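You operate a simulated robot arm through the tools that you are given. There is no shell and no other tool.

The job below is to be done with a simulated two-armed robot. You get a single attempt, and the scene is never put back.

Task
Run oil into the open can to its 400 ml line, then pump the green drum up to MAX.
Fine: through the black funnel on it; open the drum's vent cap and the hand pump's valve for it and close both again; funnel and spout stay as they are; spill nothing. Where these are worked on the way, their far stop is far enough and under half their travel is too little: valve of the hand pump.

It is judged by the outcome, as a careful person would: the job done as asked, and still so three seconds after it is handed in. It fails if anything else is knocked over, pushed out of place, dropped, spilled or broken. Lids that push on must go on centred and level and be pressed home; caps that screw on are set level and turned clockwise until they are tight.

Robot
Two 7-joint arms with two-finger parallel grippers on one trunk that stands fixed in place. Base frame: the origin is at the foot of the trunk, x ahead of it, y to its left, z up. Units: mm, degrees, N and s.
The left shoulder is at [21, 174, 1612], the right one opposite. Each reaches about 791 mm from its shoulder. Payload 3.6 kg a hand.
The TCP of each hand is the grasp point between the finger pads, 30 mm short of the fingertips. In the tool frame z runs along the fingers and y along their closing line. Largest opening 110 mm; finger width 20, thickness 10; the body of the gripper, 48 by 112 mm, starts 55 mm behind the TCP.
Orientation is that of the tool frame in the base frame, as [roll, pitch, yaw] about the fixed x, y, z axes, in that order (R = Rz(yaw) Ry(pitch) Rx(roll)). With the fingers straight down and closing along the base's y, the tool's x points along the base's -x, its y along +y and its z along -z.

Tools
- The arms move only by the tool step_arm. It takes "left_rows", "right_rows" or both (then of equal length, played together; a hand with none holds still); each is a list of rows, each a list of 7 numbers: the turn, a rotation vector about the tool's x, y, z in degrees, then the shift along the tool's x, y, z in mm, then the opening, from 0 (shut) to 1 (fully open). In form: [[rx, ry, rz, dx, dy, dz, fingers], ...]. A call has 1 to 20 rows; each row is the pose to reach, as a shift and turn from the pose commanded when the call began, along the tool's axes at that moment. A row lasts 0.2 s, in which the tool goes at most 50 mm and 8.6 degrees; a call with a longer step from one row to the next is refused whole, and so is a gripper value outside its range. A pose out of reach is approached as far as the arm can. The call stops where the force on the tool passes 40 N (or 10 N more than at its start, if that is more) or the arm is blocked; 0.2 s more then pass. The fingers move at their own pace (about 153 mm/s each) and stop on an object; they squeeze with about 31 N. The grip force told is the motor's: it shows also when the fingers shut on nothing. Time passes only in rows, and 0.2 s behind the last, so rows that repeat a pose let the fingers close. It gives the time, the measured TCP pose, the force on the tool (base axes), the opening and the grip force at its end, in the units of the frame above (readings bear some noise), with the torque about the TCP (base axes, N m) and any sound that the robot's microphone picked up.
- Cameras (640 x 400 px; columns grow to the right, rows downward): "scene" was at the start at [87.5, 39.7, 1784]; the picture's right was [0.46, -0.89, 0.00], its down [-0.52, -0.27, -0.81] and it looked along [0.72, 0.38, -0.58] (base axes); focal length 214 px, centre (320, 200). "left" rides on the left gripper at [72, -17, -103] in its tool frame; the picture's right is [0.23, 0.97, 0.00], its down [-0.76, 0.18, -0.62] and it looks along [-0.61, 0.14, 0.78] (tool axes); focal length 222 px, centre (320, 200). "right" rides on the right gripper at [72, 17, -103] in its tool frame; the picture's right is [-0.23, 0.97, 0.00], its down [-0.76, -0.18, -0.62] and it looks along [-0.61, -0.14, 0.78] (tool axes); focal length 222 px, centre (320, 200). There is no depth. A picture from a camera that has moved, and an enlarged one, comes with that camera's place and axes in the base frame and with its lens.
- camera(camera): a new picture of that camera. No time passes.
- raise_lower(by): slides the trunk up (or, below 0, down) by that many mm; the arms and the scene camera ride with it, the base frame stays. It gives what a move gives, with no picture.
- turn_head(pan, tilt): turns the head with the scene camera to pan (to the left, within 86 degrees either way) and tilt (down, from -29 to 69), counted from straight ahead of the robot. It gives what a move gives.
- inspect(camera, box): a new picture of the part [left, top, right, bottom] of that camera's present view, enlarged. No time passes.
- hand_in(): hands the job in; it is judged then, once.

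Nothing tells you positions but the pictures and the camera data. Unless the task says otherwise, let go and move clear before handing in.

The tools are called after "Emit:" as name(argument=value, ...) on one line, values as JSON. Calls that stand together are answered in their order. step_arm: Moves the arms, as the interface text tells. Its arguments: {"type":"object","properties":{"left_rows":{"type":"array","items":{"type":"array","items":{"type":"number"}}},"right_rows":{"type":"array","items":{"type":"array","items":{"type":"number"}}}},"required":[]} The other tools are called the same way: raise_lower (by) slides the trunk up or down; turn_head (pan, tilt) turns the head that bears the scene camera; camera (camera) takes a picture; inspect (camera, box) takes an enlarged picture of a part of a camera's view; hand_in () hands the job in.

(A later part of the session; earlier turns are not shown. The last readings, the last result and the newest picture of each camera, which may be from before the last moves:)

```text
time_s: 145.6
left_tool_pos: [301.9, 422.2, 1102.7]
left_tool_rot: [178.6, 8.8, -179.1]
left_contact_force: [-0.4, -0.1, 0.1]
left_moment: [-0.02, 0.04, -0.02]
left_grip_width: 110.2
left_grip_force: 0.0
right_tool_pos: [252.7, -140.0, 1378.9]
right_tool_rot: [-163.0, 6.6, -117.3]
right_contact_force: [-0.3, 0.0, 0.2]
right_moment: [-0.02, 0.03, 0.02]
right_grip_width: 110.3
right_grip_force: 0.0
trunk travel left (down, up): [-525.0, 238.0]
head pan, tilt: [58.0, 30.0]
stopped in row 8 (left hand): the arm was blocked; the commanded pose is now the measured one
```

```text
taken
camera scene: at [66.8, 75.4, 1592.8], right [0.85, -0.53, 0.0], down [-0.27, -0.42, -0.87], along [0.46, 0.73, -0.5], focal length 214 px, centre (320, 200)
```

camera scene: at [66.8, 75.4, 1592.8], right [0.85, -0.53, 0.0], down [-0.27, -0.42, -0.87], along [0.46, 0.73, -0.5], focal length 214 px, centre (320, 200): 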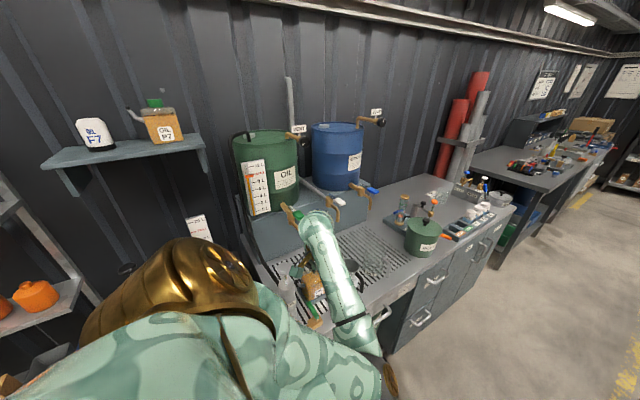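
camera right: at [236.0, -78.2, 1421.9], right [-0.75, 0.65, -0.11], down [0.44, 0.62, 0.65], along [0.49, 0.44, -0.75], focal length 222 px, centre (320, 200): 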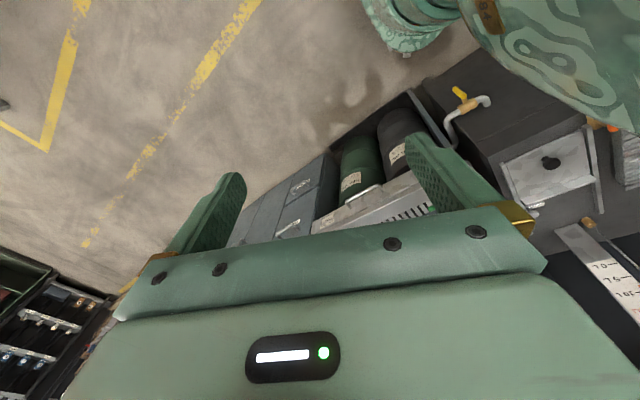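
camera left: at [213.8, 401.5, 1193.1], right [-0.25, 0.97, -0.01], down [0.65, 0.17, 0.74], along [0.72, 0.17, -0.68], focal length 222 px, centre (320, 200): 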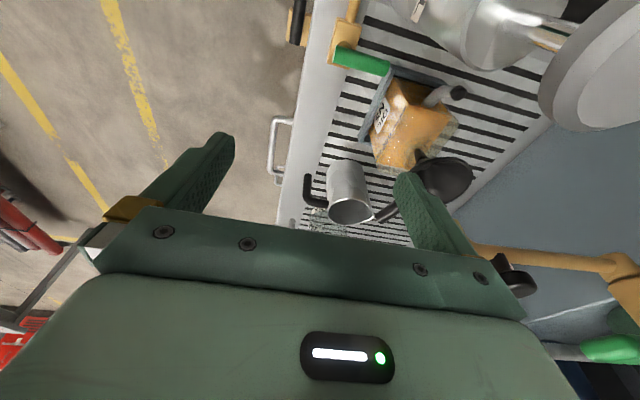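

Emit:
inspect(camera="scene", box=[240, 200, 420, 400])

Emit:
camera(camera="right")

```text
2.00 times, centred on (330, 300) of scene
camera zoom: at [66.8, 75.4, 1592.8], right [0.85, -0.53, 0.0], down [-0.27, -0.42, -0.87], along [0.46, 0.73, -0.5], focal length 429 px, centre (300, 0)
```

zoom: 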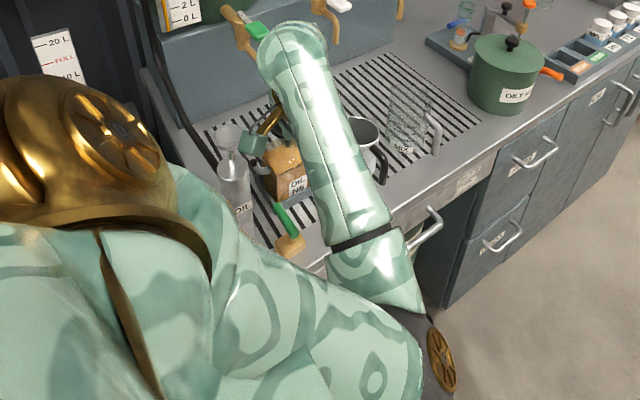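

```text
taken
camera right: at [172.0, -193.2, 1463.2], right [-0.71, 0.66, -0.26], down [0.3, 0.61, 0.73], along [0.64, 0.44, -0.63], focal length 222 px, centre (320, 200)
```

right: 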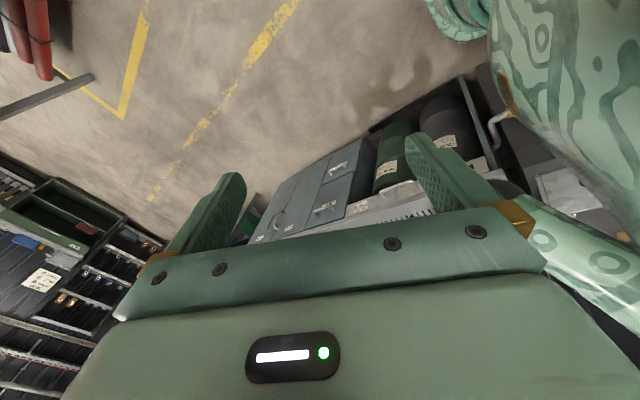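

The arm folded too tightly at that spot (wrist too close to the shoulder) and stopped. I'll back up, raise the trunk 130 mm to unfold it, and come down from a little further out.

Emit:
step_arm(left_rows=[[0, 0, 0, -5, 0, -30, 1], [0, 3, 0, -10, 0, -60, 1], [0, 6, 0, -15, 0, -95, 1], [0, 8.8, 0, -20, 0, -130, 1]])

Emit:
camera(camera="scene")

```text
time_s: 146.6
left_tool_pos: [301.7, 415.8, 1233.9]
left_tool_rot: [178.9, -0.2, -179.1]
left_contact_force: [-0.7, -0.5, 0.6]
left_moment: [0.01, -0.01, -0.02]
left_grip_width: 110.1
left_grip_force: 0.1
right_tool_pos: [252.1, -139.0, 1378.2]
right_tool_rot: [-163.0, 6.6, -117.2]
right_contact_force: [0.3, -0.1, -0.6]
right_moment: [0.03, -0.01, 0.0]
right_grip_width: 110.1
right_grip_force: 0.0
trunk travel left (down, up): [-525.0, 238.0]
head pan, tilt: [58.0, 30.0]
```

```text
taken
camera scene: at [67.1, 74.9, 1592.8], right [0.85, -0.53, 0.0], down [-0.27, -0.42, -0.87], along [0.46, 0.73, -0.5], focal length 214 px, centre (320, 200)
```

scene: 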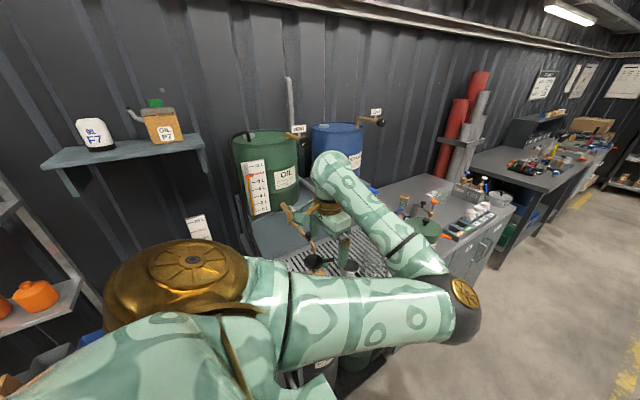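

Emit:
raise_lower(by=130)

Emit:
step_arm(left_rows=[[1, 0, 0, 0, 0, 45, 1], [1, 0, 0, 0, 0, 90, 1], [1, 0, 0, 0, 0, 135, 1], [1, 0, 0, 0, 0, 180, 1], [1, 0, 0, 0, 0, 225, 1], [1, 0, 0, 0, 0, 270, 1], [1, 0, 0, 0, 0, 315, 1], [1, 0, 0, 0, 0, 355, 1]])

Emit:
camera(camera="left")

Emit:
camera(camera="scene")

```text
time_s: 148.2
left_tool_pos: [302.0, 417.1, 1362.3]
left_tool_rot: [178.9, -0.1, -178.9]
left_contact_force: [0.1, -0.6, 0.2]
left_moment: [0.01, 0.01, 0.0]
left_grip_width: 110.2
left_grip_force: 0.0
right_tool_pos: [252.1, -140.2, 1509.3]
right_tool_rot: [-162.9, 6.9, -117.8]
right_contact_force: [-0.1, -0.2, -0.2]
right_moment: [0.02, -0.02, -0.01]
right_grip_width: 110.3
right_grip_force: 0.0
trunk travel left (down, up): [-655.0, 108.0]
head pan, tilt: [58.0, 30.0]
```

```text
time_s: 149.9
left_tool_pos: [298.3, 437.6, 1011.1]
left_tool_rot: [178.7, 0.0, -178.5]
left_contact_force: [0.2, -1.2, 0.4]
left_moment: [0.01, 0.0, -0.01]
left_grip_width: 109.9
left_grip_force: 0.0
right_tool_pos: [253.1, -140.7, 1508.8]
right_tool_rot: [-162.8, 7.0, -117.8]
right_contact_force: [0.3, -0.7, 0.3]
right_moment: [0.02, 0.02, 0.02]
right_grip_width: 110.3
right_grip_force: 0.1
trunk travel left (down, up): [-655.0, 108.0]
head pan, tilt: [58.0, 30.0]
```

```text
taken
camera left: at [225.6, 415.4, 1113.7], right [-0.25, 0.97, 0.02], down [0.76, 0.18, 0.63], along [0.6, 0.18, -0.78], focal length 222 px, centre (320, 200)
```

left: 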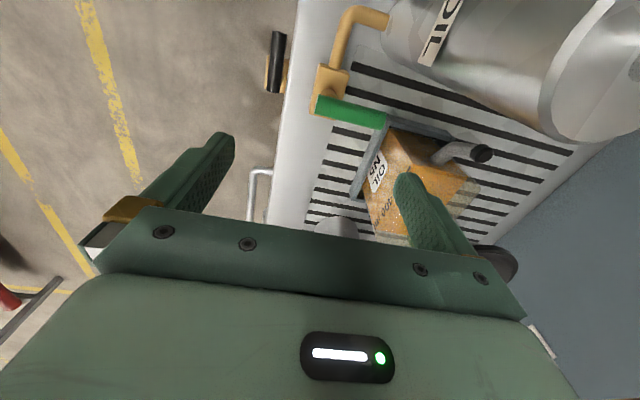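

```text
taken
camera scene: at [59.6, 74.8, 1723.2], right [0.85, -0.53, 0.0], down [-0.27, -0.42, -0.87], along [0.46, 0.73, -0.5], focal length 214 px, centre (320, 200)
```

scene: 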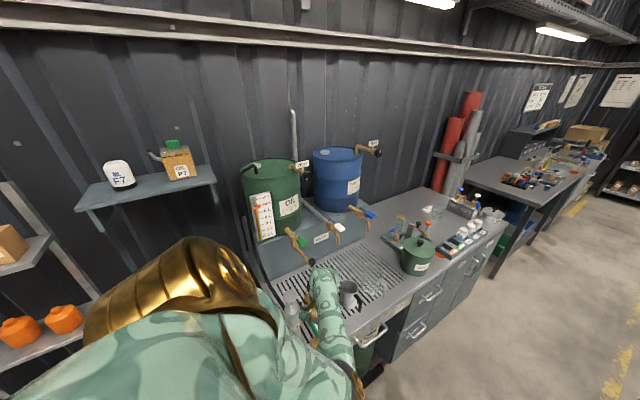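

Emit:
step_arm(left_rows=[[0, 0, 0, 10, -17.5, 0, 1], [0, 0, 0, 28, -17.5, 0, 1], [0, 0, 0, 42.5, -17.5, 0, 1], [0, 0, 0, 42.5, -17.5, 0, 1]])

Emit:
camera(camera="left")

```text
time_s: 150.9
left_tool_pos: [260.8, 483.9, 1035.5]
left_tool_rot: [172.7, 1.4, -176.5]
left_contact_force: [33.9, -8.2, -4.9]
left_moment: [0.58, 2.6, -0.36]
left_grip_width: 110.2
left_grip_force: 0.1
right_tool_pos: [256.3, -139.3, 1508.4]
right_tool_rot: [-162.9, 7.0, -117.7]
right_contact_force: [-1.2, -0.4, 0.2]
right_moment: [-0.01, -0.02, 0.01]
right_grip_width: 110.1
right_grip_force: 0.1
trunk travel left (down, up): [-655.0, 108.0]
head pan, tilt: [58.0, 30.0]
stopped in row 4 (left hand): the arm was blocked; the commanded pose is now the measured one
```

```text
taken
camera left: at [186.3, 448.8, 1135.3], right [-0.29, 0.95, 0.12], down [0.74, 0.14, 0.66], along [0.61, 0.28, -0.74], focal length 222 px, centre (320, 200)
```

left: 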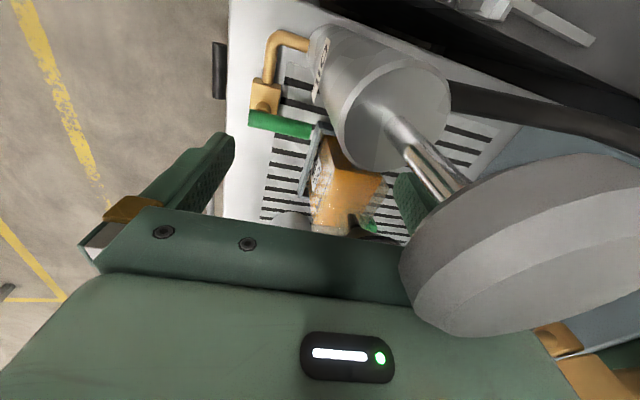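

The arm could not hold that pose and swung into the pump's plunger. I'll back straight off it now and check the pump.

Emit:
step_arm(left_rows=[[0, 0, 0, -20, 0, 0, 1], [0, 0, 0, -40, -5, -10, 1], [0, 0, 0, -55, -10, -40, 1], [0, 0, 0, -60, -15, -80, 1]])

Emit:
camera(camera="left")

Emit:
camera(camera="scene")

```text
time_s: 151.9
left_tool_pos: [313.0, 460.5, 1112.0]
left_tool_rot: [173.1, 0.8, -176.1]
left_contact_force: [-0.2, 1.0, -0.2]
left_moment: [0.02, -0.03, 0.02]
left_grip_width: 110.0
left_grip_force: 0.0
right_tool_pos: [251.7, -139.9, 1509.6]
right_tool_rot: [-162.8, 7.1, -117.7]
right_contact_force: [-0.8, -0.1, 0.1]
right_moment: [-0.01, -0.03, 0.0]
right_grip_width: 109.8
right_grip_force: 0.0
trunk travel left (down, up): [-655.0, 108.0]
head pan, tilt: [58.0, 30.0]
```

```text
taken
camera left: at [239.7, 426.6, 1211.1], right [-0.29, 0.95, 0.12], down [0.74, 0.15, 0.65], along [0.6, 0.28, -0.75], focal length 222 px, centre (320, 200)
```

left: 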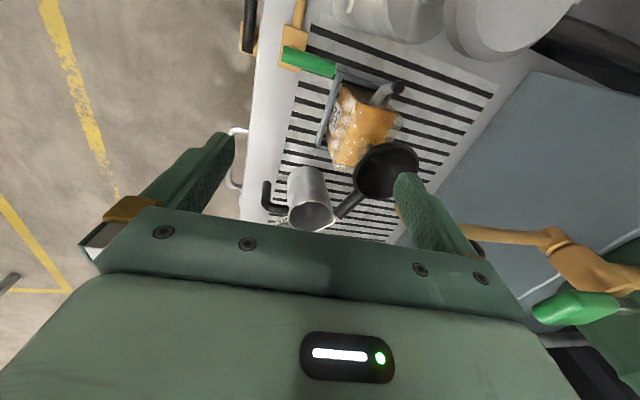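

```text
taken
camera scene: at [57.8, 74.6, 1723.2], right [0.85, -0.53, 0.0], down [-0.26, -0.42, -0.87], along [0.46, 0.73, -0.5], focal length 214 px, centre (320, 200)
```

scene: 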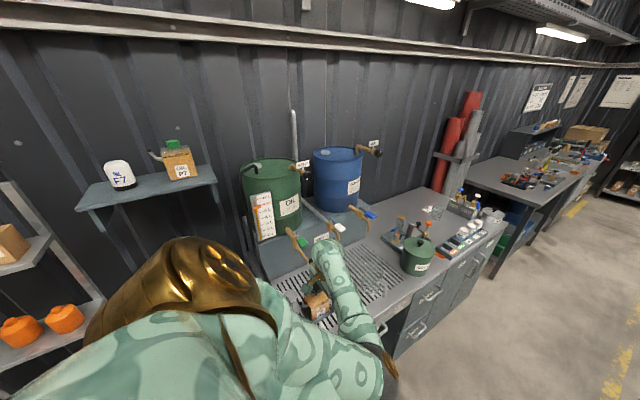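

Emit:
inspect(camera="scene", box=[240, 185, 290, 225])

Emit:
inspect(camera="scene", box=[265, 250, 345, 340])

```text
10.00 times, centred on (265, 205) of scene
camera zoom: at [57.8, 74.6, 1723.2], right [0.85, -0.53, 0.0], down [-0.26, -0.42, -0.87], along [0.46, 0.73, -0.5], focal length 2145 px, centre (870, 150)
```

zoom: 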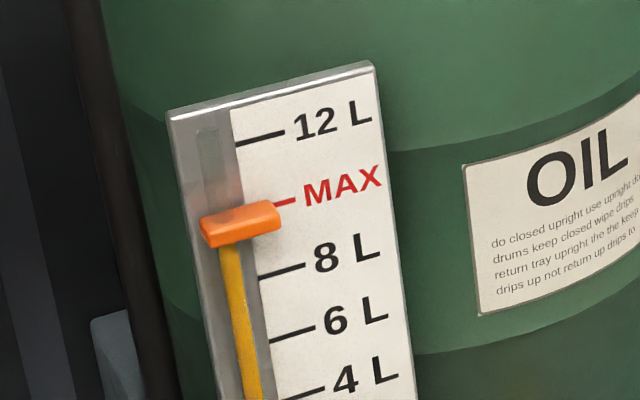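

```text
4.44 times, centred on (305, 295) of scene
camera zoom: at [57.8, 74.6, 1723.2], right [0.85, -0.53, 0.0], down [-0.26, -0.42, -0.87], along [0.46, 0.73, -0.5], focal length 953 px, centre (387, -222)
```

zoom: 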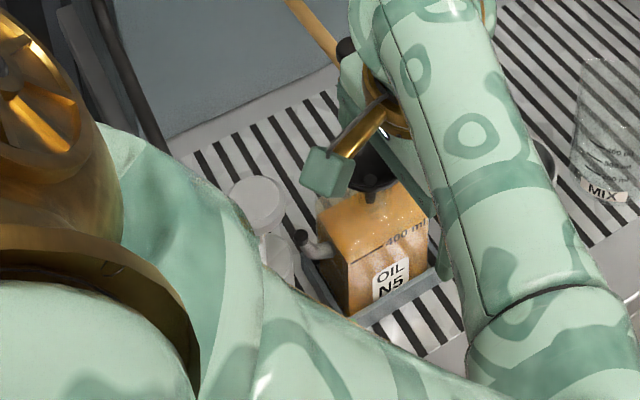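

The can, funnel, pump and gauge all still look right. I'll return to the earlier trunk height and push the lever back with closed fingers instead, with the hand tilted 15° so its body and camera lean away from the pump.

Emit:
step_arm(left_rows=[[0, 0, 0, -5, -5, -40, 0.6], [2, 0, 0, -10, -15, -80, 0.2], [4, 0, 0, -10, -25, -120, 0], [6.9, 0, 0, -10, -30, -150, 0]])

```text
time_s: 152.9
left_tool_pos: [323.1, 414.0, 1260.0]
left_tool_rot: [179.9, 0.7, -176.2]
left_contact_force: [1.0, -0.3, 0.1]
left_moment: [-0.01, -0.02, -0.02]
left_grip_width: 0.2
left_grip_force: 31.3
right_tool_pos: [252.0, -140.5, 1509.7]
right_tool_rot: [-162.7, 7.1, -117.7]
right_contact_force: [-0.3, 0.6, -0.8]
right_moment: [-0.02, -0.01, 0.0]
right_grip_width: 109.9
right_grip_force: 0.0
trunk travel left (down, up): [-655.0, 108.0]
head pan, tilt: [58.0, 30.0]
```

Emit:
raise_lower(by=-130)

Emit:
camera(camera="left")

Emit:
camera(camera="scene")

```text
time_s: 154.5
left_tool_pos: [323.2, 413.1, 1128.4]
left_tool_rot: [179.9, 0.8, -176.1]
left_contact_force: [-0.4, -0.7, -0.3]
left_moment: [0.01, -0.03, 0.01]
left_grip_width: 0.2
left_grip_force: 30.6
right_tool_pos: [251.5, -140.0, 1379.1]
right_tool_rot: [-162.9, 7.0, -117.7]
right_contact_force: [0.7, -0.2, 0.1]
right_moment: [-0.02, -0.01, -0.01]
right_grip_width: 110.1
right_grip_force: 0.1
trunk travel left (down, up): [-525.0, 238.0]
head pan, tilt: [58.0, 30.0]
```

```text
taken
camera left: at [250.2, 391.0, 1230.5], right [-0.29, 0.96, 0.0], down [0.74, 0.23, 0.63], along [0.61, 0.18, -0.77], focal length 222 px, centre (320, 200)
```

left: 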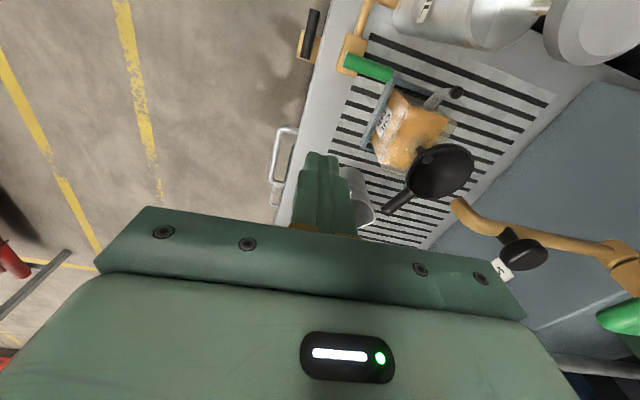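

```text
taken
camera scene: at [66.7, 75.5, 1592.9], right [0.85, -0.53, 0.0], down [-0.27, -0.42, -0.87], along [0.46, 0.73, -0.5], focal length 214 px, centre (320, 200)
```

scene: 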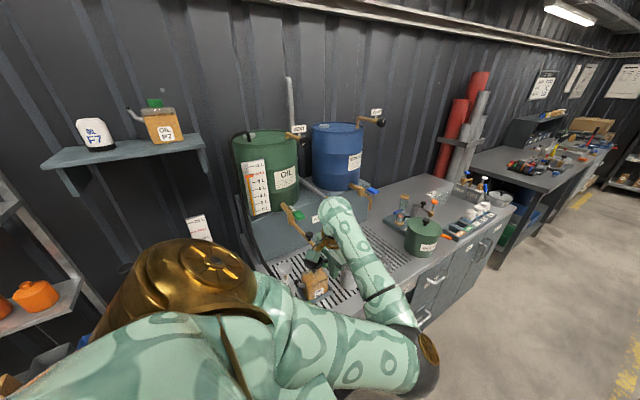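

Emit:
step_arm(left_rows=[[0, 5, 1.3, 7, 11, 29, 0], [0, 10, 2.6, 14, 22, 58, 0], [0, 15, 3.9, 20.8, 33.5, 88, 0], [0, 15, 3.9, 20.8, 33.5, 88, 0]])

Emit:
camera(camera="left")

```text
time_s: 155.5
left_tool_pos: [303.4, 445.0, 1040.0]
left_tool_rot: [-179.7, -14.3, 179.9]
left_contact_force: [0.4, 0.2, 0.7]
left_moment: [0.01, -0.01, 0.04]
left_grip_width: 0.1
left_grip_force: 31.0
right_tool_pos: [252.1, -140.0, 1379.4]
right_tool_rot: [-162.8, 7.1, -117.7]
right_contact_force: [-0.1, -0.6, -0.1]
right_moment: [-0.03, -0.02, 0.01]
right_grip_width: 110.0
right_grip_force: 0.0
trunk travel left (down, up): [-525.0, 238.0]
head pan, tilt: [58.0, 30.0]
```

```text
taken
camera left: at [257.0, 428.2, 1157.7], right [-0.22, 0.97, 0.05], down [0.89, 0.18, 0.42], along [0.4, 0.14, -0.91], focal length 222 px, centre (320, 200)
```

left: 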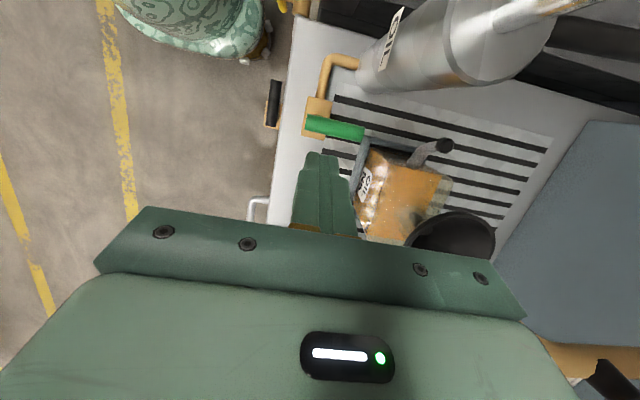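

Emit:
step_arm(left_rows=[[0, 0, 0, 15, 8.5, 24.5, 0], [0, 0, 0, 30.2, 17, 49, 0], [0, 0, 0, 30.2, 17, 49, 0]])

Emit:
camera(camera="left")

Emit:
inspect(camera="scene", box=[250, 220, 370, 340])

```text
time_s: 156.3
left_tool_pos: [262.5, 463.0, 999.9]
left_tool_rot: [-179.7, -14.3, 179.8]
left_contact_force: [0.2, -1.2, -0.8]
left_moment: [-0.03, -0.05, 0.03]
left_grip_width: 0.0
left_grip_force: 31.0
right_tool_pos: [252.1, -139.4, 1379.1]
right_tool_rot: [-162.9, 7.0, -117.7]
right_contact_force: [0.2, -0.5, -0.4]
right_moment: [-0.01, 0.01, -0.02]
right_grip_width: 110.1
right_grip_force: 0.2
trunk travel left (down, up): [-525.0, 238.0]
head pan, tilt: [58.0, 30.0]
```

```text
taken
camera left: at [216.2, 445.6, 1117.9], right [-0.22, 0.97, 0.05], down [0.89, 0.18, 0.42], along [0.4, 0.14, -0.91], focal length 222 px, centre (320, 200)
```

left: 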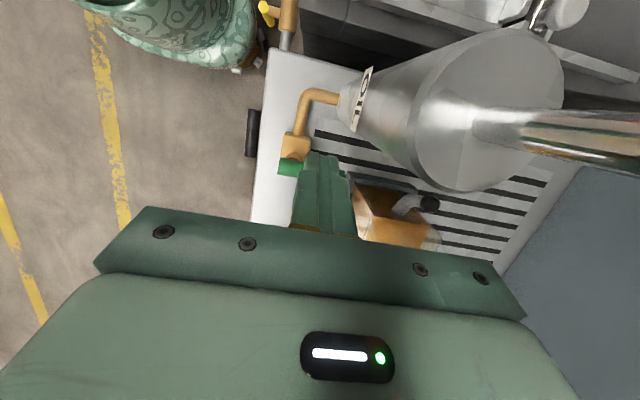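

```text
3.33 times, centred on (310, 280) of scene
camera zoom: at [67.3, 75.3, 1592.8], right [0.85, -0.53, 0.0], down [-0.27, -0.42, -0.87], along [0.46, 0.73, -0.5], focal length 715 px, centre (353, -67)
```

zoom: 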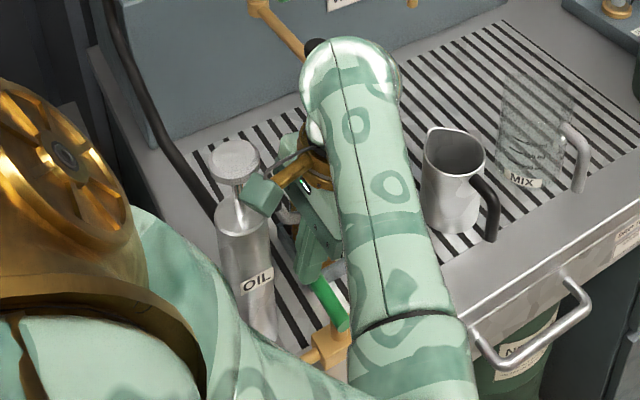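

The pose is reached exactly and the fingers are just on the −x side of the lever. I'll lower them to lever height.

Emit:
step_arm(left_rows=[[0, 0, 0, -6.8, -1, 30.7, 0], [0, 0, 0, -13.6, -1, 61.5, 0], [0, 0, 0, -13.6, -1, 61.5, 0]])

Emit:
camera(camera="left")

Emit:
inspect(camera="scene", box=[250, 220, 370, 340])

```text
time_s: 157.1
left_tool_pos: [258.5, 461.4, 936.2]
left_tool_rot: [-179.7, -14.2, 179.9]
left_contact_force: [-0.1, 0.0, 0.7]
left_moment: [-0.04, 0.0, 0.01]
left_grip_width: 0.0
left_grip_force: 31.0
right_tool_pos: [251.8, -138.4, 1379.5]
right_tool_rot: [-162.8, 7.1, -117.8]
right_contact_force: [0.1, 0.6, 0.0]
right_moment: [0.01, -0.02, -0.02]
right_grip_width: 110.0
right_grip_force: 0.0
trunk travel left (down, up): [-525.0, 238.0]
head pan, tilt: [58.0, 30.0]
```

```text
taken
camera left: at [212.6, 444.3, 1054.3], right [-0.22, 0.97, 0.05], down [0.89, 0.18, 0.42], along [0.4, 0.14, -0.91], focal length 222 px, centre (320, 200)
```

left: 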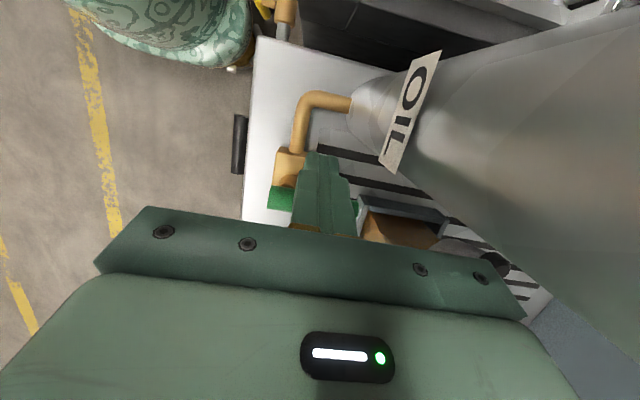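

```text
3.33 times, centred on (310, 280) of scene
camera zoom: at [66.7, 75.3, 1592.8], right [0.85, -0.53, 0.0], down [-0.27, -0.42, -0.87], along [0.46, 0.73, -0.5], focal length 715 px, centre (353, -67)
```

zoom: 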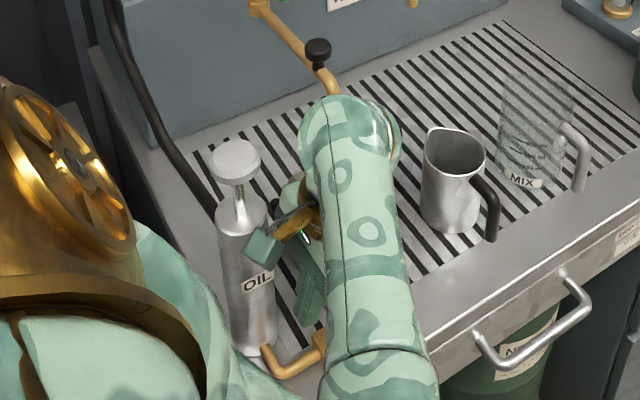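

Emit:
step_arm(left_rows=[[0, 0, 0, -9.7, 0.6, -2.5, 0], [0, 0, 0, -13.6, 8, -3.5, 0], [0, 0, 0, -21.1, 15, -5.4, 0], [0, 0, 0, -31.3, 18, -8, 0], [0, 0, 0, -31.3, 18, -8, 0]])

Emit:
camera(camera="left")

Emit:
inspect(camera="scene", box=[250, 220, 370, 340])

```text
time_s: 158.3
left_tool_pos: [290.6, 479.1, 938.3]
left_tool_rot: [-179.7, -14.2, 179.9]
left_contact_force: [-0.2, 0.3, 0.4]
left_moment: [-0.02, 0.0, -0.02]
left_grip_width: 0.2
left_grip_force: 31.1
right_tool_pos: [251.3, -138.7, 1380.0]
right_tool_rot: [-162.8, 7.1, -117.7]
right_contact_force: [-0.3, 0.3, -0.7]
right_moment: [0.0, 0.0, 0.02]
right_grip_width: 109.9
right_grip_force: 0.0
trunk travel left (down, up): [-525.0, 238.0]
head pan, tilt: [58.0, 30.0]
```

```text
taken
camera left: at [244.8, 462.3, 1056.1], right [-0.22, 0.97, 0.05], down [0.89, 0.18, 0.42], along [0.4, 0.14, -0.91], focal length 222 px, centre (320, 200)
```

left: 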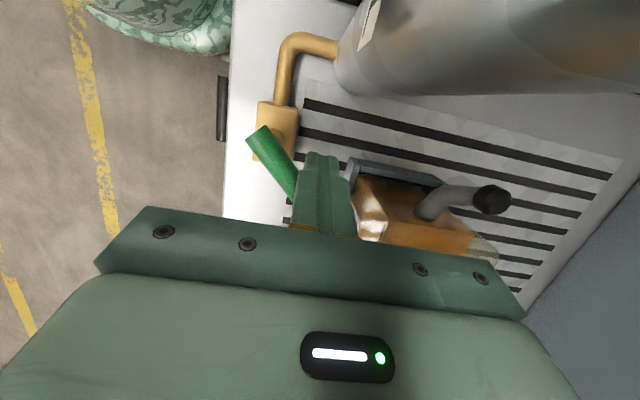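

```text
3.33 times, centred on (310, 280) of scene
camera zoom: at [66.5, 75.5, 1592.8], right [0.85, -0.53, 0.0], down [-0.27, -0.42, -0.87], along [0.46, 0.73, -0.5], focal length 715 px, centre (353, -67)
```

zoom: 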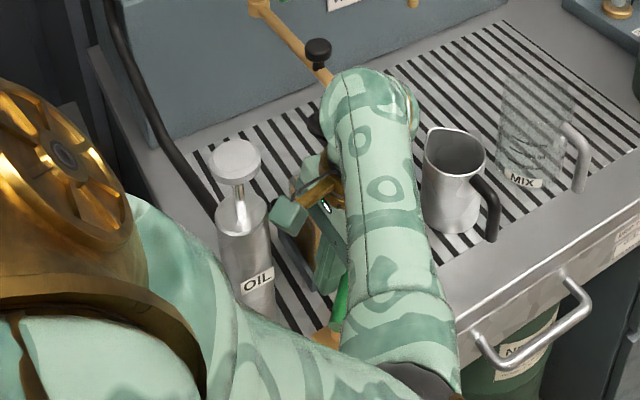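

Emit:
step_arm(left_rows=[[0, 0, 0, -10.7, -1.3, -1, 0], [0, 0, 0, -21.9, -7.1, -4, 0], [0, 0, 0, -30, -17, -6, 0], [0, 0, 0, -30, -20, -6, 0], [0, 0, 0, -30, -20, -6, 0]])

Emit:
camera(camera="left")

```text
time_s: 159.5
left_tool_pos: [320.6, 461.0, 935.1]
left_tool_rot: [-179.8, -14.2, 179.9]
left_contact_force: [2.3, 6.8, 2.6]
left_moment: [0.15, -0.07, -0.08]
left_grip_width: 0.0
left_grip_force: 31.2
right_tool_pos: [252.6, -137.8, 1379.7]
right_tool_rot: [-162.8, 6.9, -117.7]
right_contact_force: [-0.6, -0.4, 0.3]
right_moment: [0.0, 0.03, -0.01]
right_grip_width: 110.0
right_grip_force: 0.0
trunk travel left (down, up): [-525.0, 238.0]
head pan, tilt: [58.0, 30.0]
```

```text
taken
camera left: at [275.6, 444.1, 1053.9], right [-0.22, 0.97, 0.05], down [0.89, 0.18, 0.42], along [0.4, 0.14, -0.91], focal length 222 px, centre (320, 200)
```

left: 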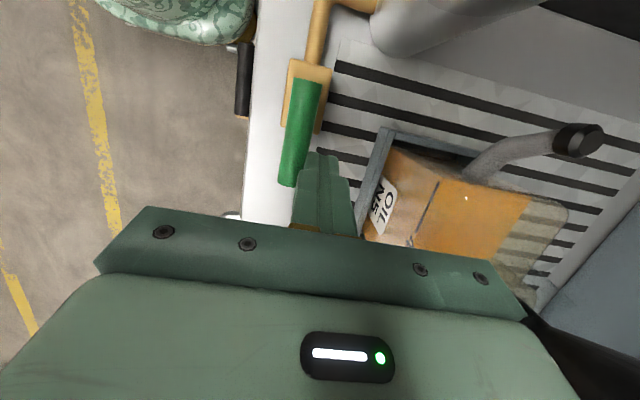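

Emit:
step_arm(left_rows=[[0, 0, 0, 0, -3, 0, 0], [0, 0, 0, 0, -3, 0, 0]])

Emit:
camera(camera="left")

```text
time_s: 160.1
left_tool_pos: [320.3, 460.5, 936.0]
left_tool_rot: [-179.8, -14.2, -180.0]
left_contact_force: [3.7, 22.1, 7.1]
left_moment: [0.47, -0.07, -0.22]
left_grip_width: 0.3
left_grip_force: 30.7
right_tool_pos: [252.5, -136.7, 1380.3]
right_tool_rot: [-162.7, 6.9, -117.6]
right_contact_force: [0.0, 0.4, -0.1]
right_moment: [0.01, -0.01, -0.01]
right_grip_width: 110.0
right_grip_force: 0.1
trunk travel left (down, up): [-525.0, 238.0]
head pan, tilt: [58.0, 30.0]
```

```text
taken
camera left: at [275.6, 443.4, 1053.8], right [-0.22, 0.97, 0.05], down [0.89, 0.18, 0.42], along [0.4, 0.14, -0.91], focal length 222 px, centre (320, 200)
```

left: 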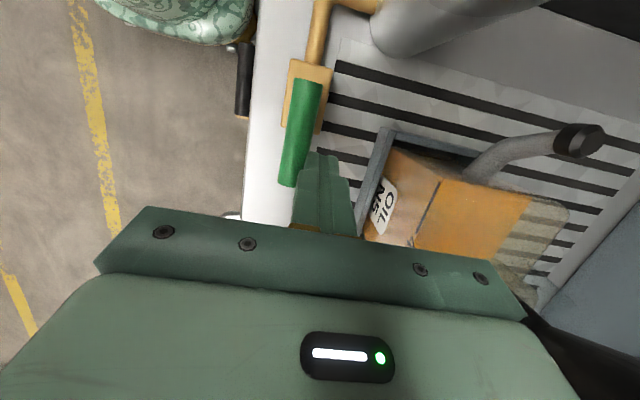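

The lever is firmly at its closed stop. I'll ease off it and lift straight up.

Emit:
step_arm(left_rows=[[0, 0, 0, 0, 5, 0, 0], [0, 0, 0, 9.9, 5, -38.8, 0], [0, 0, 0, 20, 2, -78, 0], [0, -4, 0, 30, -10, -117, 0.2], [0, -8, 0, 38, -20, -155, 0.4], [0, -11, 0, 46, -30, -195, 0.6], [0, -14, 0, 55, -40, -235, 0.8]])

Emit:
camera(camera="left")

Emit:
camera(camera="scene")

```text
time_s: 161.7
left_tool_pos: [324.6, 416.3, 1174.9]
left_tool_rot: [-179.7, -0.2, -180.0]
left_contact_force: [0.1, -0.6, -0.7]
left_moment: [0.02, 0.02, 0.0]
left_grip_width: 88.1
left_grip_force: 0.1
right_tool_pos: [251.7, -139.9, 1380.3]
right_tool_rot: [-162.8, 7.1, -117.7]
right_contact_force: [0.7, 0.7, -0.3]
right_moment: [0.03, -0.01, -0.01]
right_grip_width: 110.0
right_grip_force: 0.1
trunk travel left (down, up): [-525.0, 238.0]
head pan, tilt: [58.0, 30.0]
```

```text
taken
camera left: at [251.1, 399.1, 1278.6], right [-0.23, 0.97, 0.0], down [0.76, 0.18, 0.62], along [0.6, 0.14, -0.78], focal length 222 px, centre (320, 200)
```

left: 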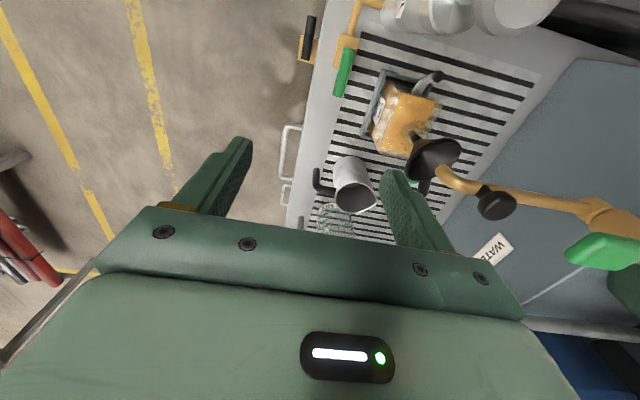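

```text
taken
camera scene: at [66.3, 74.4, 1592.9], right [0.85, -0.53, 0.0], down [-0.26, -0.42, -0.87], along [0.46, 0.73, -0.5], focal length 214 px, centre (320, 200)
```

scene: 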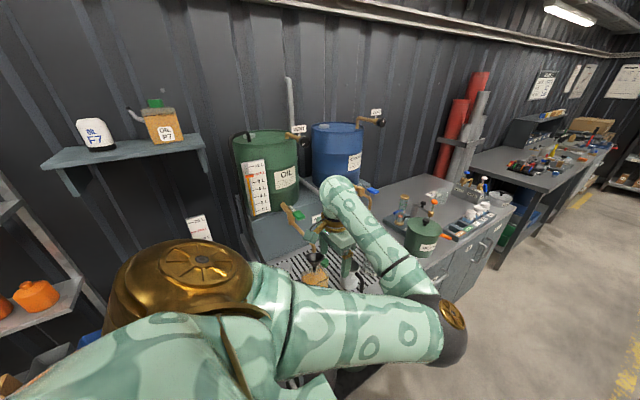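

The pump valve is closed. Now for the vent cap: I'll raise the trunk 150 mm and tilt the hand to point at +y with a 90° roll, which this arm handled well before.

Emit:
raise_lower(by=150)

Emit:
step_arm(left_rows=[[-8.2, 0, 0, -8, 8, -7, 0.9], [-16.4, 0, 0, -16, 18, -14, 1], [-24.6, 0, 0, -23, 30, -21, 1], [-32.8, 0, 0, -31, 42, -28, 1], [-41, 0, 0, -39, 56, -35, 1], [-49.2, 0, 0, -46, 70, -42, 1], [-57.4, 0, 0, -54, 86, -49, 1], [-65.6, 0, 0, -62, 100, -56, 1], [-73.8, 0, 0, -70, 115, -63, 1], [-82, 0, 0, -78, 130, -70, 1], [-90, 0, 0, -85, 144, -75, 1]])

Emit:
camera(camera="left")

Emit:
camera(camera="scene")

```text
time_s: 163.4
left_tool_pos: [325.8, 418.2, 1325.5]
left_tool_rot: [-179.7, -0.2, -180.0]
left_contact_force: [-0.2, -0.3, -0.2]
left_moment: [0.02, 0.0, 0.0]
left_grip_width: 87.8
left_grip_force: 0.1
right_tool_pos: [253.1, -139.9, 1528.7]
right_tool_rot: [-162.8, 7.2, -117.7]
right_contact_force: [-0.5, -0.1, 0.4]
right_moment: [0.0, 0.03, 0.03]
right_grip_width: 110.2
right_grip_force: 0.1
trunk travel left (down, up): [-675.0, 88.0]
head pan, tilt: [58.0, 30.0]
```

```text
time_s: 165.8
left_tool_pos: [410.7, 563.5, 1399.7]
left_tool_rot: [90.2, -0.2, 180.0]
left_contact_force: [0.5, 0.0, 0.6]
left_moment: [-0.02, 0.01, 0.0]
left_grip_width: 110.1
left_grip_force: 0.1
right_tool_pos: [251.9, -138.0, 1529.6]
right_tool_rot: [-162.8, 7.0, -117.7]
right_contact_force: [-0.9, 0.8, 0.2]
right_moment: [-0.01, -0.04, 0.01]
right_grip_width: 109.8
right_grip_force: 0.1
trunk travel left (down, up): [-675.0, 88.0]
head pan, tilt: [58.0, 30.0]
```

```text
taken
camera left: at [337.3, 459.9, 1384.0], right [-0.22, 0.0, 0.97], down [0.76, -0.62, 0.18], along [0.61, 0.78, 0.14], focal length 222 px, centre (320, 200)
```

left: 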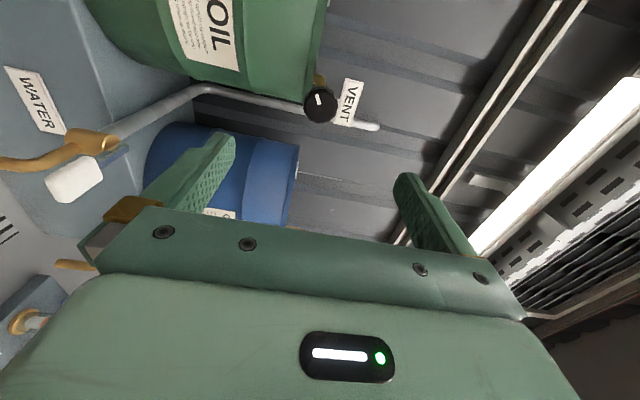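

```text
taken
camera scene: at [58.2, 76.7, 1743.1], right [0.85, -0.53, 0.0], down [-0.27, -0.42, -0.87], along [0.46, 0.73, -0.5], focal length 214 px, centre (320, 200)
```

scene: 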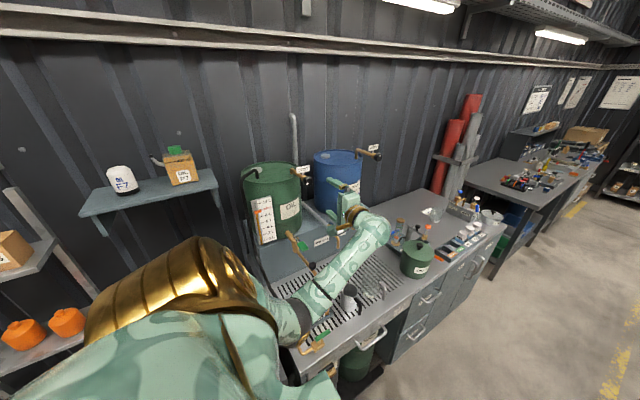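

The hand is lined up at [411, 563, 1400]. I'll roll to about 72° and slide in over the cap.

Emit:
step_arm(left_rows=[[0, 0, -6, 0, 0, 25, 1], [0, 0, -12, 0, 0, 50, 1], [0, 0, -18, 0, 0, 75, 0.9], [0, 0, -18, 0, 0, 100, 0.75], [0, 0, -18, 0, 0, 125, 0.65], [0, 0, -18, 0, 0, 147, 0.65], [0, 0, -18, 0, 0, 147, 0.65]])

Emit:
inspect(camera="left", box=[240, 110, 400, 230])

Emit:
inspect(camera="scene", box=[270, 150, 380, 240])

```text
time_s: 167.4
left_tool_pos: [411.0, 708.8, 1400.6]
left_tool_rot: [90.2, 17.8, -179.9]
left_contact_force: [0.1, -0.5, 0.6]
left_moment: [0.04, 0.0, 0.0]
left_grip_width: 71.5
left_grip_force: 0.0
right_tool_pos: [251.0, -139.0, 1530.4]
right_tool_rot: [-162.8, 7.1, -117.7]
right_contact_force: [0.4, -0.2, 0.0]
right_moment: [-0.01, 0.01, 0.02]
right_grip_width: 109.9
right_grip_force: 0.1
trunk travel left (down, up): [-675.0, 88.0]
head pan, tilt: [58.0, 30.0]
```

```text
3.33 times, centred on (320, 170) of left
camera zoom: at [346.3, 605.2, 1362.5], right [-0.51, 0.0, 0.86], down [0.67, -0.62, 0.41], along [0.53, 0.78, 0.32], focal length 740 px, centre (320, 300)
```

zoom: 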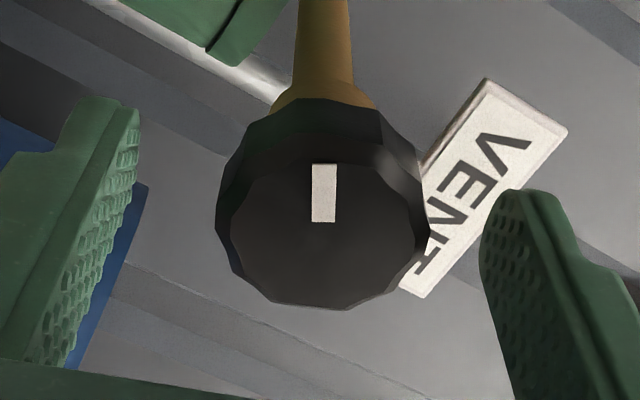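

```text
4.44 times, centred on (325, 195) of scene
camera zoom: at [58.2, 75.5, 1743.2], right [0.85, -0.53, 0.0], down [-0.27, -0.42, -0.87], along [0.46, 0.73, -0.5], focal length 953 px, centre (298, 222)
```

zoom: 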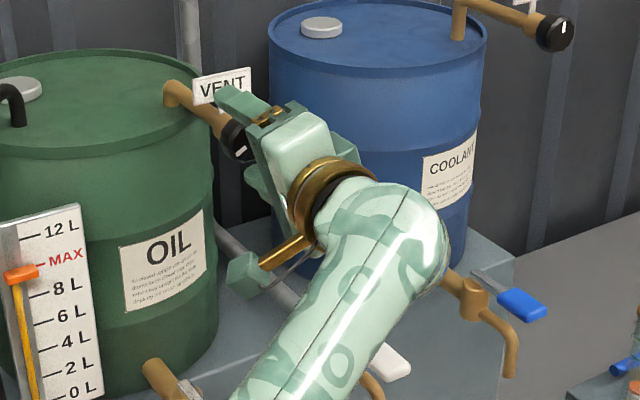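

Emit:
step_arm(left_rows=[[0, 0, 0, 0, 0, 2, 0.2], [0, 0, 0, 0, 0, 2, 0.2], [0, 0, 0, 0, 0, 2, 0.2], [0, 0, 8, 0, 0, 2, 0.2], [0, 0, 16, 0, 0, 2, 0.2], [0, 0, 24, 0, 0, 2, 0.2], [0, 0, 32, 0, 0, 2, 0.2], [0, 0, 32, 0, 0, 2, 0.2]])

Emit:
inspect(camera="left", box=[240, 110, 400, 230])

```text
time_s: 169.2
left_tool_pos: [410.5, 709.8, 1399.9]
left_tool_rot: [90.2, -14.3, -180.0]
left_contact_force: [-2.8, -6.6, -3.0]
left_moment: [0.1, 0.02, 0.49]
left_grip_width: 37.6
left_grip_force: 44.9
right_tool_pos: [251.6, -140.3, 1530.1]
right_tool_rot: [-162.9, 7.1, -117.7]
right_contact_force: [-0.1, -0.5, 0.4]
right_moment: [-0.04, 0.02, -0.03]
right_grip_width: 110.0
right_grip_force: 0.1
trunk travel left (down, up): [-675.0, 88.0]
head pan, tilt: [58.0, 30.0]
```

```text
3.33 times, centred on (320, 170) of left
camera zoom: at [335.7, 606.2, 1402.0], right [0.02, 0.01, 1.0], down [0.78, -0.62, -0.01], along [0.62, 0.78, -0.02], focal length 740 px, centre (320, 300)
```

zoom: 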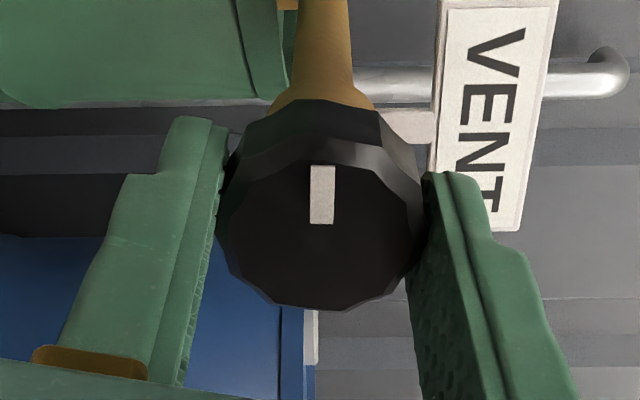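

The cap turns with the hand. Continuing clockwise to about 148° of roll.

Emit:
step_arm(left_rows=[[0, 0, 8, 0, 0, 0, 0.2], [0, 0, 16, 0, 0, 0, 0.2], [0, 0, 24, 0, 0, 0, 0.2], [0, 0, 32, 0, 0, 0, 0.2], [0, 0, 40, 0, 0, 0, 0.2], [0, 0, 44, 0, 0, 0, 0.2], [0, 0, 44, 0, 0, 0, 0.2]])

Emit:
inspect(camera="left", box=[240, 110, 400, 230])

```text
time_s: 170.8
left_tool_pos: [410.0, 710.0, 1399.0]
left_tool_rot: [90.9, -58.2, 179.4]
left_contact_force: [-6.6, -13.3, -14.3]
left_moment: [0.29, 0.01, 0.35]
left_grip_width: 37.5
left_grip_force: 45.0
right_tool_pos: [249.8, -140.3, 1529.6]
right_tool_rot: [-162.9, 7.1, -117.8]
right_contact_force: [0.5, 0.0, -0.2]
right_moment: [-0.01, 0.0, 0.0]
right_grip_width: 110.1
right_grip_force: 0.0
trunk travel left (down, up): [-675.0, 88.0]
head pan, tilt: [58.0, 30.0]
```

```text
3.33 times, centred on (320, 170) of left
camera zoom: at [357.2, 606.6, 1452.8], right [0.71, 0.0, 0.71], down [0.55, -0.63, -0.55], along [0.44, 0.78, -0.45], focal length 740 px, centre (320, 300)
```

zoom: 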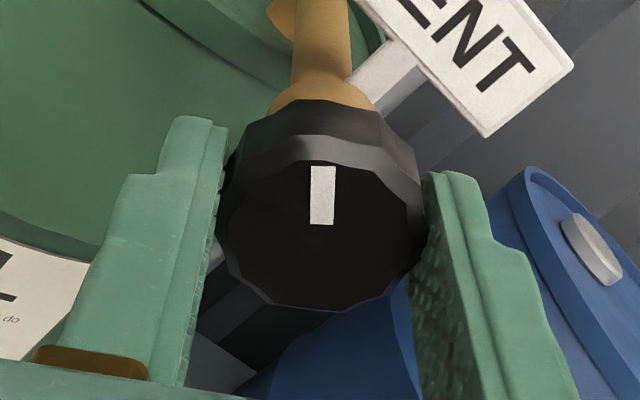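

About 44° remain. I'll release, back off, roll back and re-grip rather than strain the wrist.

Emit:
step_arm(left_rows=[[0, 0, 0, 0, 0, 0, 0.5], [0, 0, 0, 0, 0, 0, 0.65], [0, 0, 0, 0, 0, -25, 0.8], [0, 0, 0, 0, 0, -55, 1], [0, 0, -8, 0, 0, -55, 1], [0, 0, -16, 0, 0, -55, 1], [0, 0, -24, 0, 0, -55, 1], [0, 0, -32, 0, 0, -55, 1], [0, 0, -40, 0, 0, -55, 1], [0, 0, -48, 0, 0, -55, 1], [0, 0, -56, 0, 0, -55, 1], [0, 0, -64, 0, 0, -55, 1], [0, 0, -70, 0, 0, -55, 1]])

Emit:
camera(camera="left")

Emit:
inspect(camera="scene", box=[270, 150, 380, 240])

```text
time_s: 173.6
left_tool_pos: [412.0, 655.0, 1399.7]
left_tool_rot: [90.3, 12.0, -179.9]
left_contact_force: [-0.5, 0.0, 0.5]
left_moment: [-0.01, -0.02, 0.0]
left_grip_width: 110.0
left_grip_force: 0.0
right_tool_pos: [251.0, -139.1, 1529.9]
right_tool_rot: [-162.8, 7.1, -117.8]
right_contact_force: [-0.7, 0.2, 0.7]
right_moment: [-0.01, -0.03, 0.03]
right_grip_width: 109.8
right_grip_force: 0.0
trunk travel left (down, up): [-675.0, 88.0]
head pan, tilt: [58.0, 30.0]
```

```text
taken
camera left: at [343.1, 552.2, 1368.6], right [-0.42, 0.01, 0.91], down [0.71, -0.62, 0.33], along [0.56, 0.78, 0.26], focal length 222 px, centre (320, 200)
```

left: 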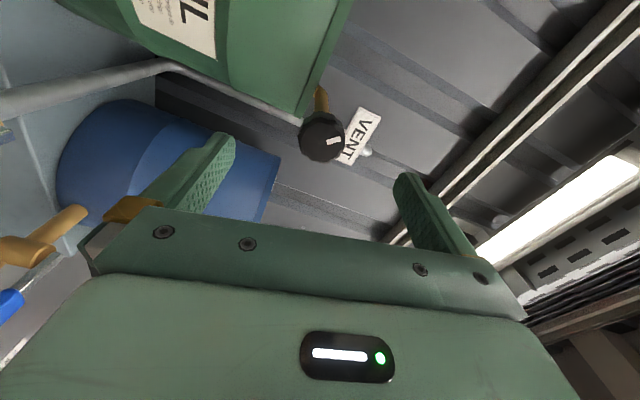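

```text
4.44 times, centred on (325, 195) of scene
camera zoom: at [58.2, 75.6, 1743.2], right [0.85, -0.53, 0.0], down [-0.27, -0.42, -0.87], along [0.46, 0.73, -0.5], focal length 953 px, centre (298, 222)
```

zoom: 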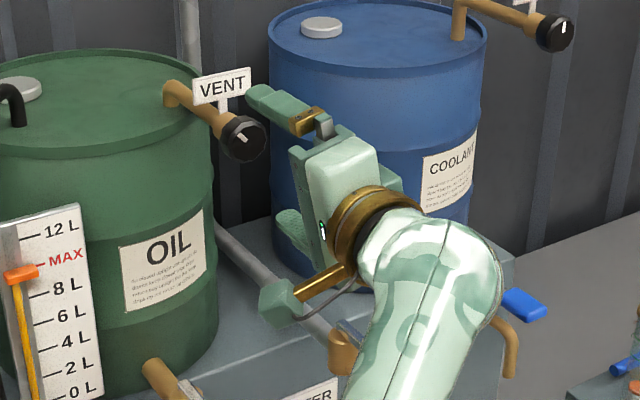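

Emit:
step_arm(left_rows=[[0, 0, 0, 1, 0.2, 20, 0.8], [0, 0, 0, 2, 0.4, 40, 0.65], [0, 0, 0, 2, 0.4, 56, 0.65], [0, 0, 0, 2, 0.4, 56, 0.2], [0, 0, 0, 2, 0.4, 56, 0.2], [0, 0, 0, 2, 0.4, 56, 0.2], [0, 0, 8, 2, 0.4, 56, 0.2], [0, 0, 16, 2, 0.4, 56, 0.2], [0, 0, 24, 2, 0.4, 56, 0.2], [0, 0, 32, 2, 0.4, 56, 0.2], [0, 0, 32, 2, 0.4, 56, 0.2]])

Emit:
inspect(camera="left", box=[240, 110, 400, 230])

```text
time_s: 176.0
left_tool_pos: [410.0, 713.1, 1399.5]
left_tool_rot: [90.3, -20.3, 180.0]
left_contact_force: [3.7, 7.3, 6.3]
left_moment: [0.29, 0.0, 0.95]
left_grip_width: 37.5
left_grip_force: 45.2
right_tool_pos: [251.7, -138.9, 1529.0]
right_tool_rot: [-162.8, 7.0, -117.7]
right_contact_force: [0.1, 0.7, 0.3]
right_moment: [0.01, -0.03, -0.03]
right_grip_width: 109.9
right_grip_force: 0.1
trunk travel left (down, up): [-675.0, 88.0]
head pan, tilt: [58.0, 30.0]
```

```text
3.33 times, centred on (320, 170) of left
camera zoom: at [335.1, 609.2, 1410.0], right [0.12, 0.0, 0.99], down [0.78, -0.62, -0.1], along [0.62, 0.78, -0.08], focal length 740 px, centre (320, 300)
```

zoom: 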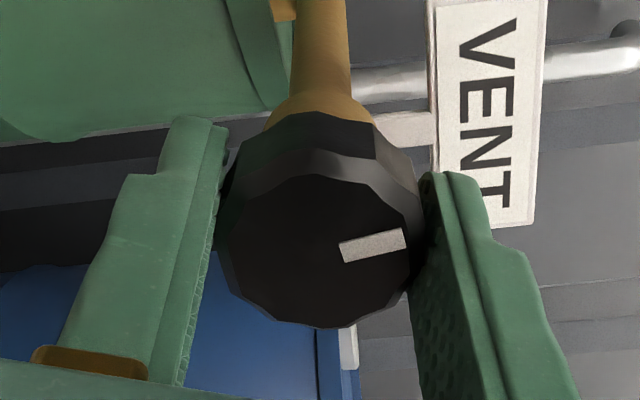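

Emit:
step_arm(left_rows=[[0, 0, 6, 0, 0, 0, 0.2], [0, 0, 12, 0, 0, 0, 0.2], [0, 0, 16, 0, 0, 0, 0.2], [0, 0, 16, 0, 0, 0, 0.2]])

Emit:
inspect(camera="left", box=[240, 110, 400, 230])

```text
time_s: 177.0
left_tool_pos: [408.9, 713.4, 1400.2]
left_tool_rot: [90.2, -36.2, 179.9]
left_contact_force: [4.2, 9.9, 18.3]
left_moment: [0.07, -0.74, -0.2]
left_grip_width: 37.6
left_grip_force: 45.3
right_tool_pos: [250.7, -139.4, 1528.5]
right_tool_rot: [-162.8, 7.1, -117.7]
right_contact_force: [-0.1, -0.3, -0.5]
right_moment: [-0.04, 0.0, 0.0]
right_grip_width: 109.9
right_grip_force: 0.1
trunk travel left (down, up): [-675.0, 88.0]
head pan, tilt: [58.0, 30.0]
```

```text
3.33 times, centred on (320, 170) of left
camera zoom: at [339.4, 609.1, 1430.4], right [0.39, 0.0, 0.92], down [0.72, -0.62, -0.3], along [0.57, 0.78, -0.25], focal length 740 px, centre (320, 300)
```

zoom: 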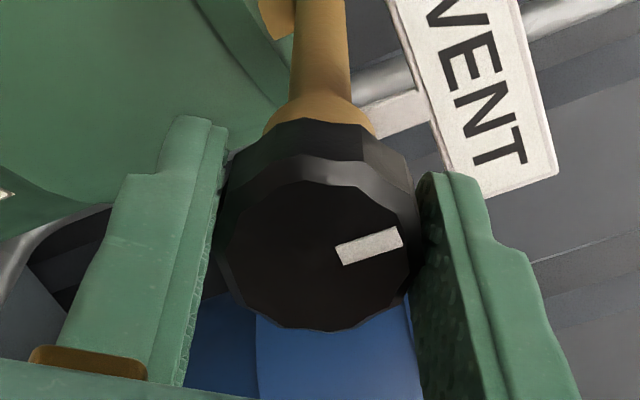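

Emit:
step_arm(left_rows=[[0, 0, 5, 0, 0, 0, 0.2], [0, 0, 5, 0, 0, 0, 0.2]])

Emit:
inspect(camera="left", box=[240, 110, 400, 230])

```text
time_s: 177.6
left_tool_pos: [408.8, 712.2, 1401.0]
left_tool_rot: [90.2, -41.3, 179.8]
left_contact_force: [6.3, 12.1, 22.8]
left_moment: [0.63, -0.39, -0.08]
left_grip_width: 37.7
left_grip_force: 44.4
right_tool_pos: [252.2, -139.6, 1529.2]
right_tool_rot: [-162.8, 7.2, -117.7]
right_contact_force: [0.2, 0.6, -0.5]
right_moment: [0.01, 0.04, 0.01]
right_grip_width: 110.0
right_grip_force: 0.1
trunk travel left (down, up): [-675.0, 88.0]
head pan, tilt: [58.0, 30.0]
```

```text
3.33 times, centred on (320, 170) of left
camera zoom: at [342.4, 608.7, 1436.3], right [0.47, 0.0, 0.88], down [0.69, -0.62, -0.37], along [0.55, 0.78, -0.3], focal length 740 px, centre (320, 300)
```

zoom: 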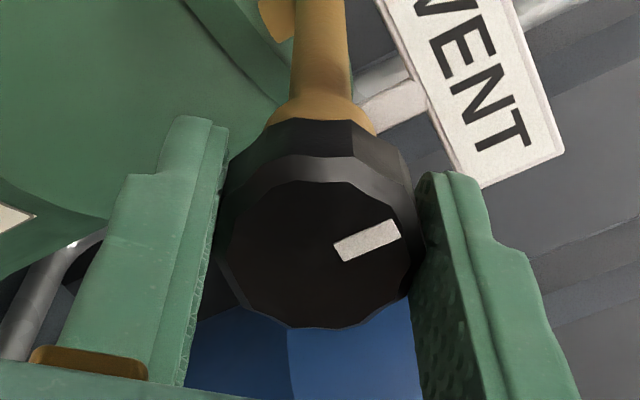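

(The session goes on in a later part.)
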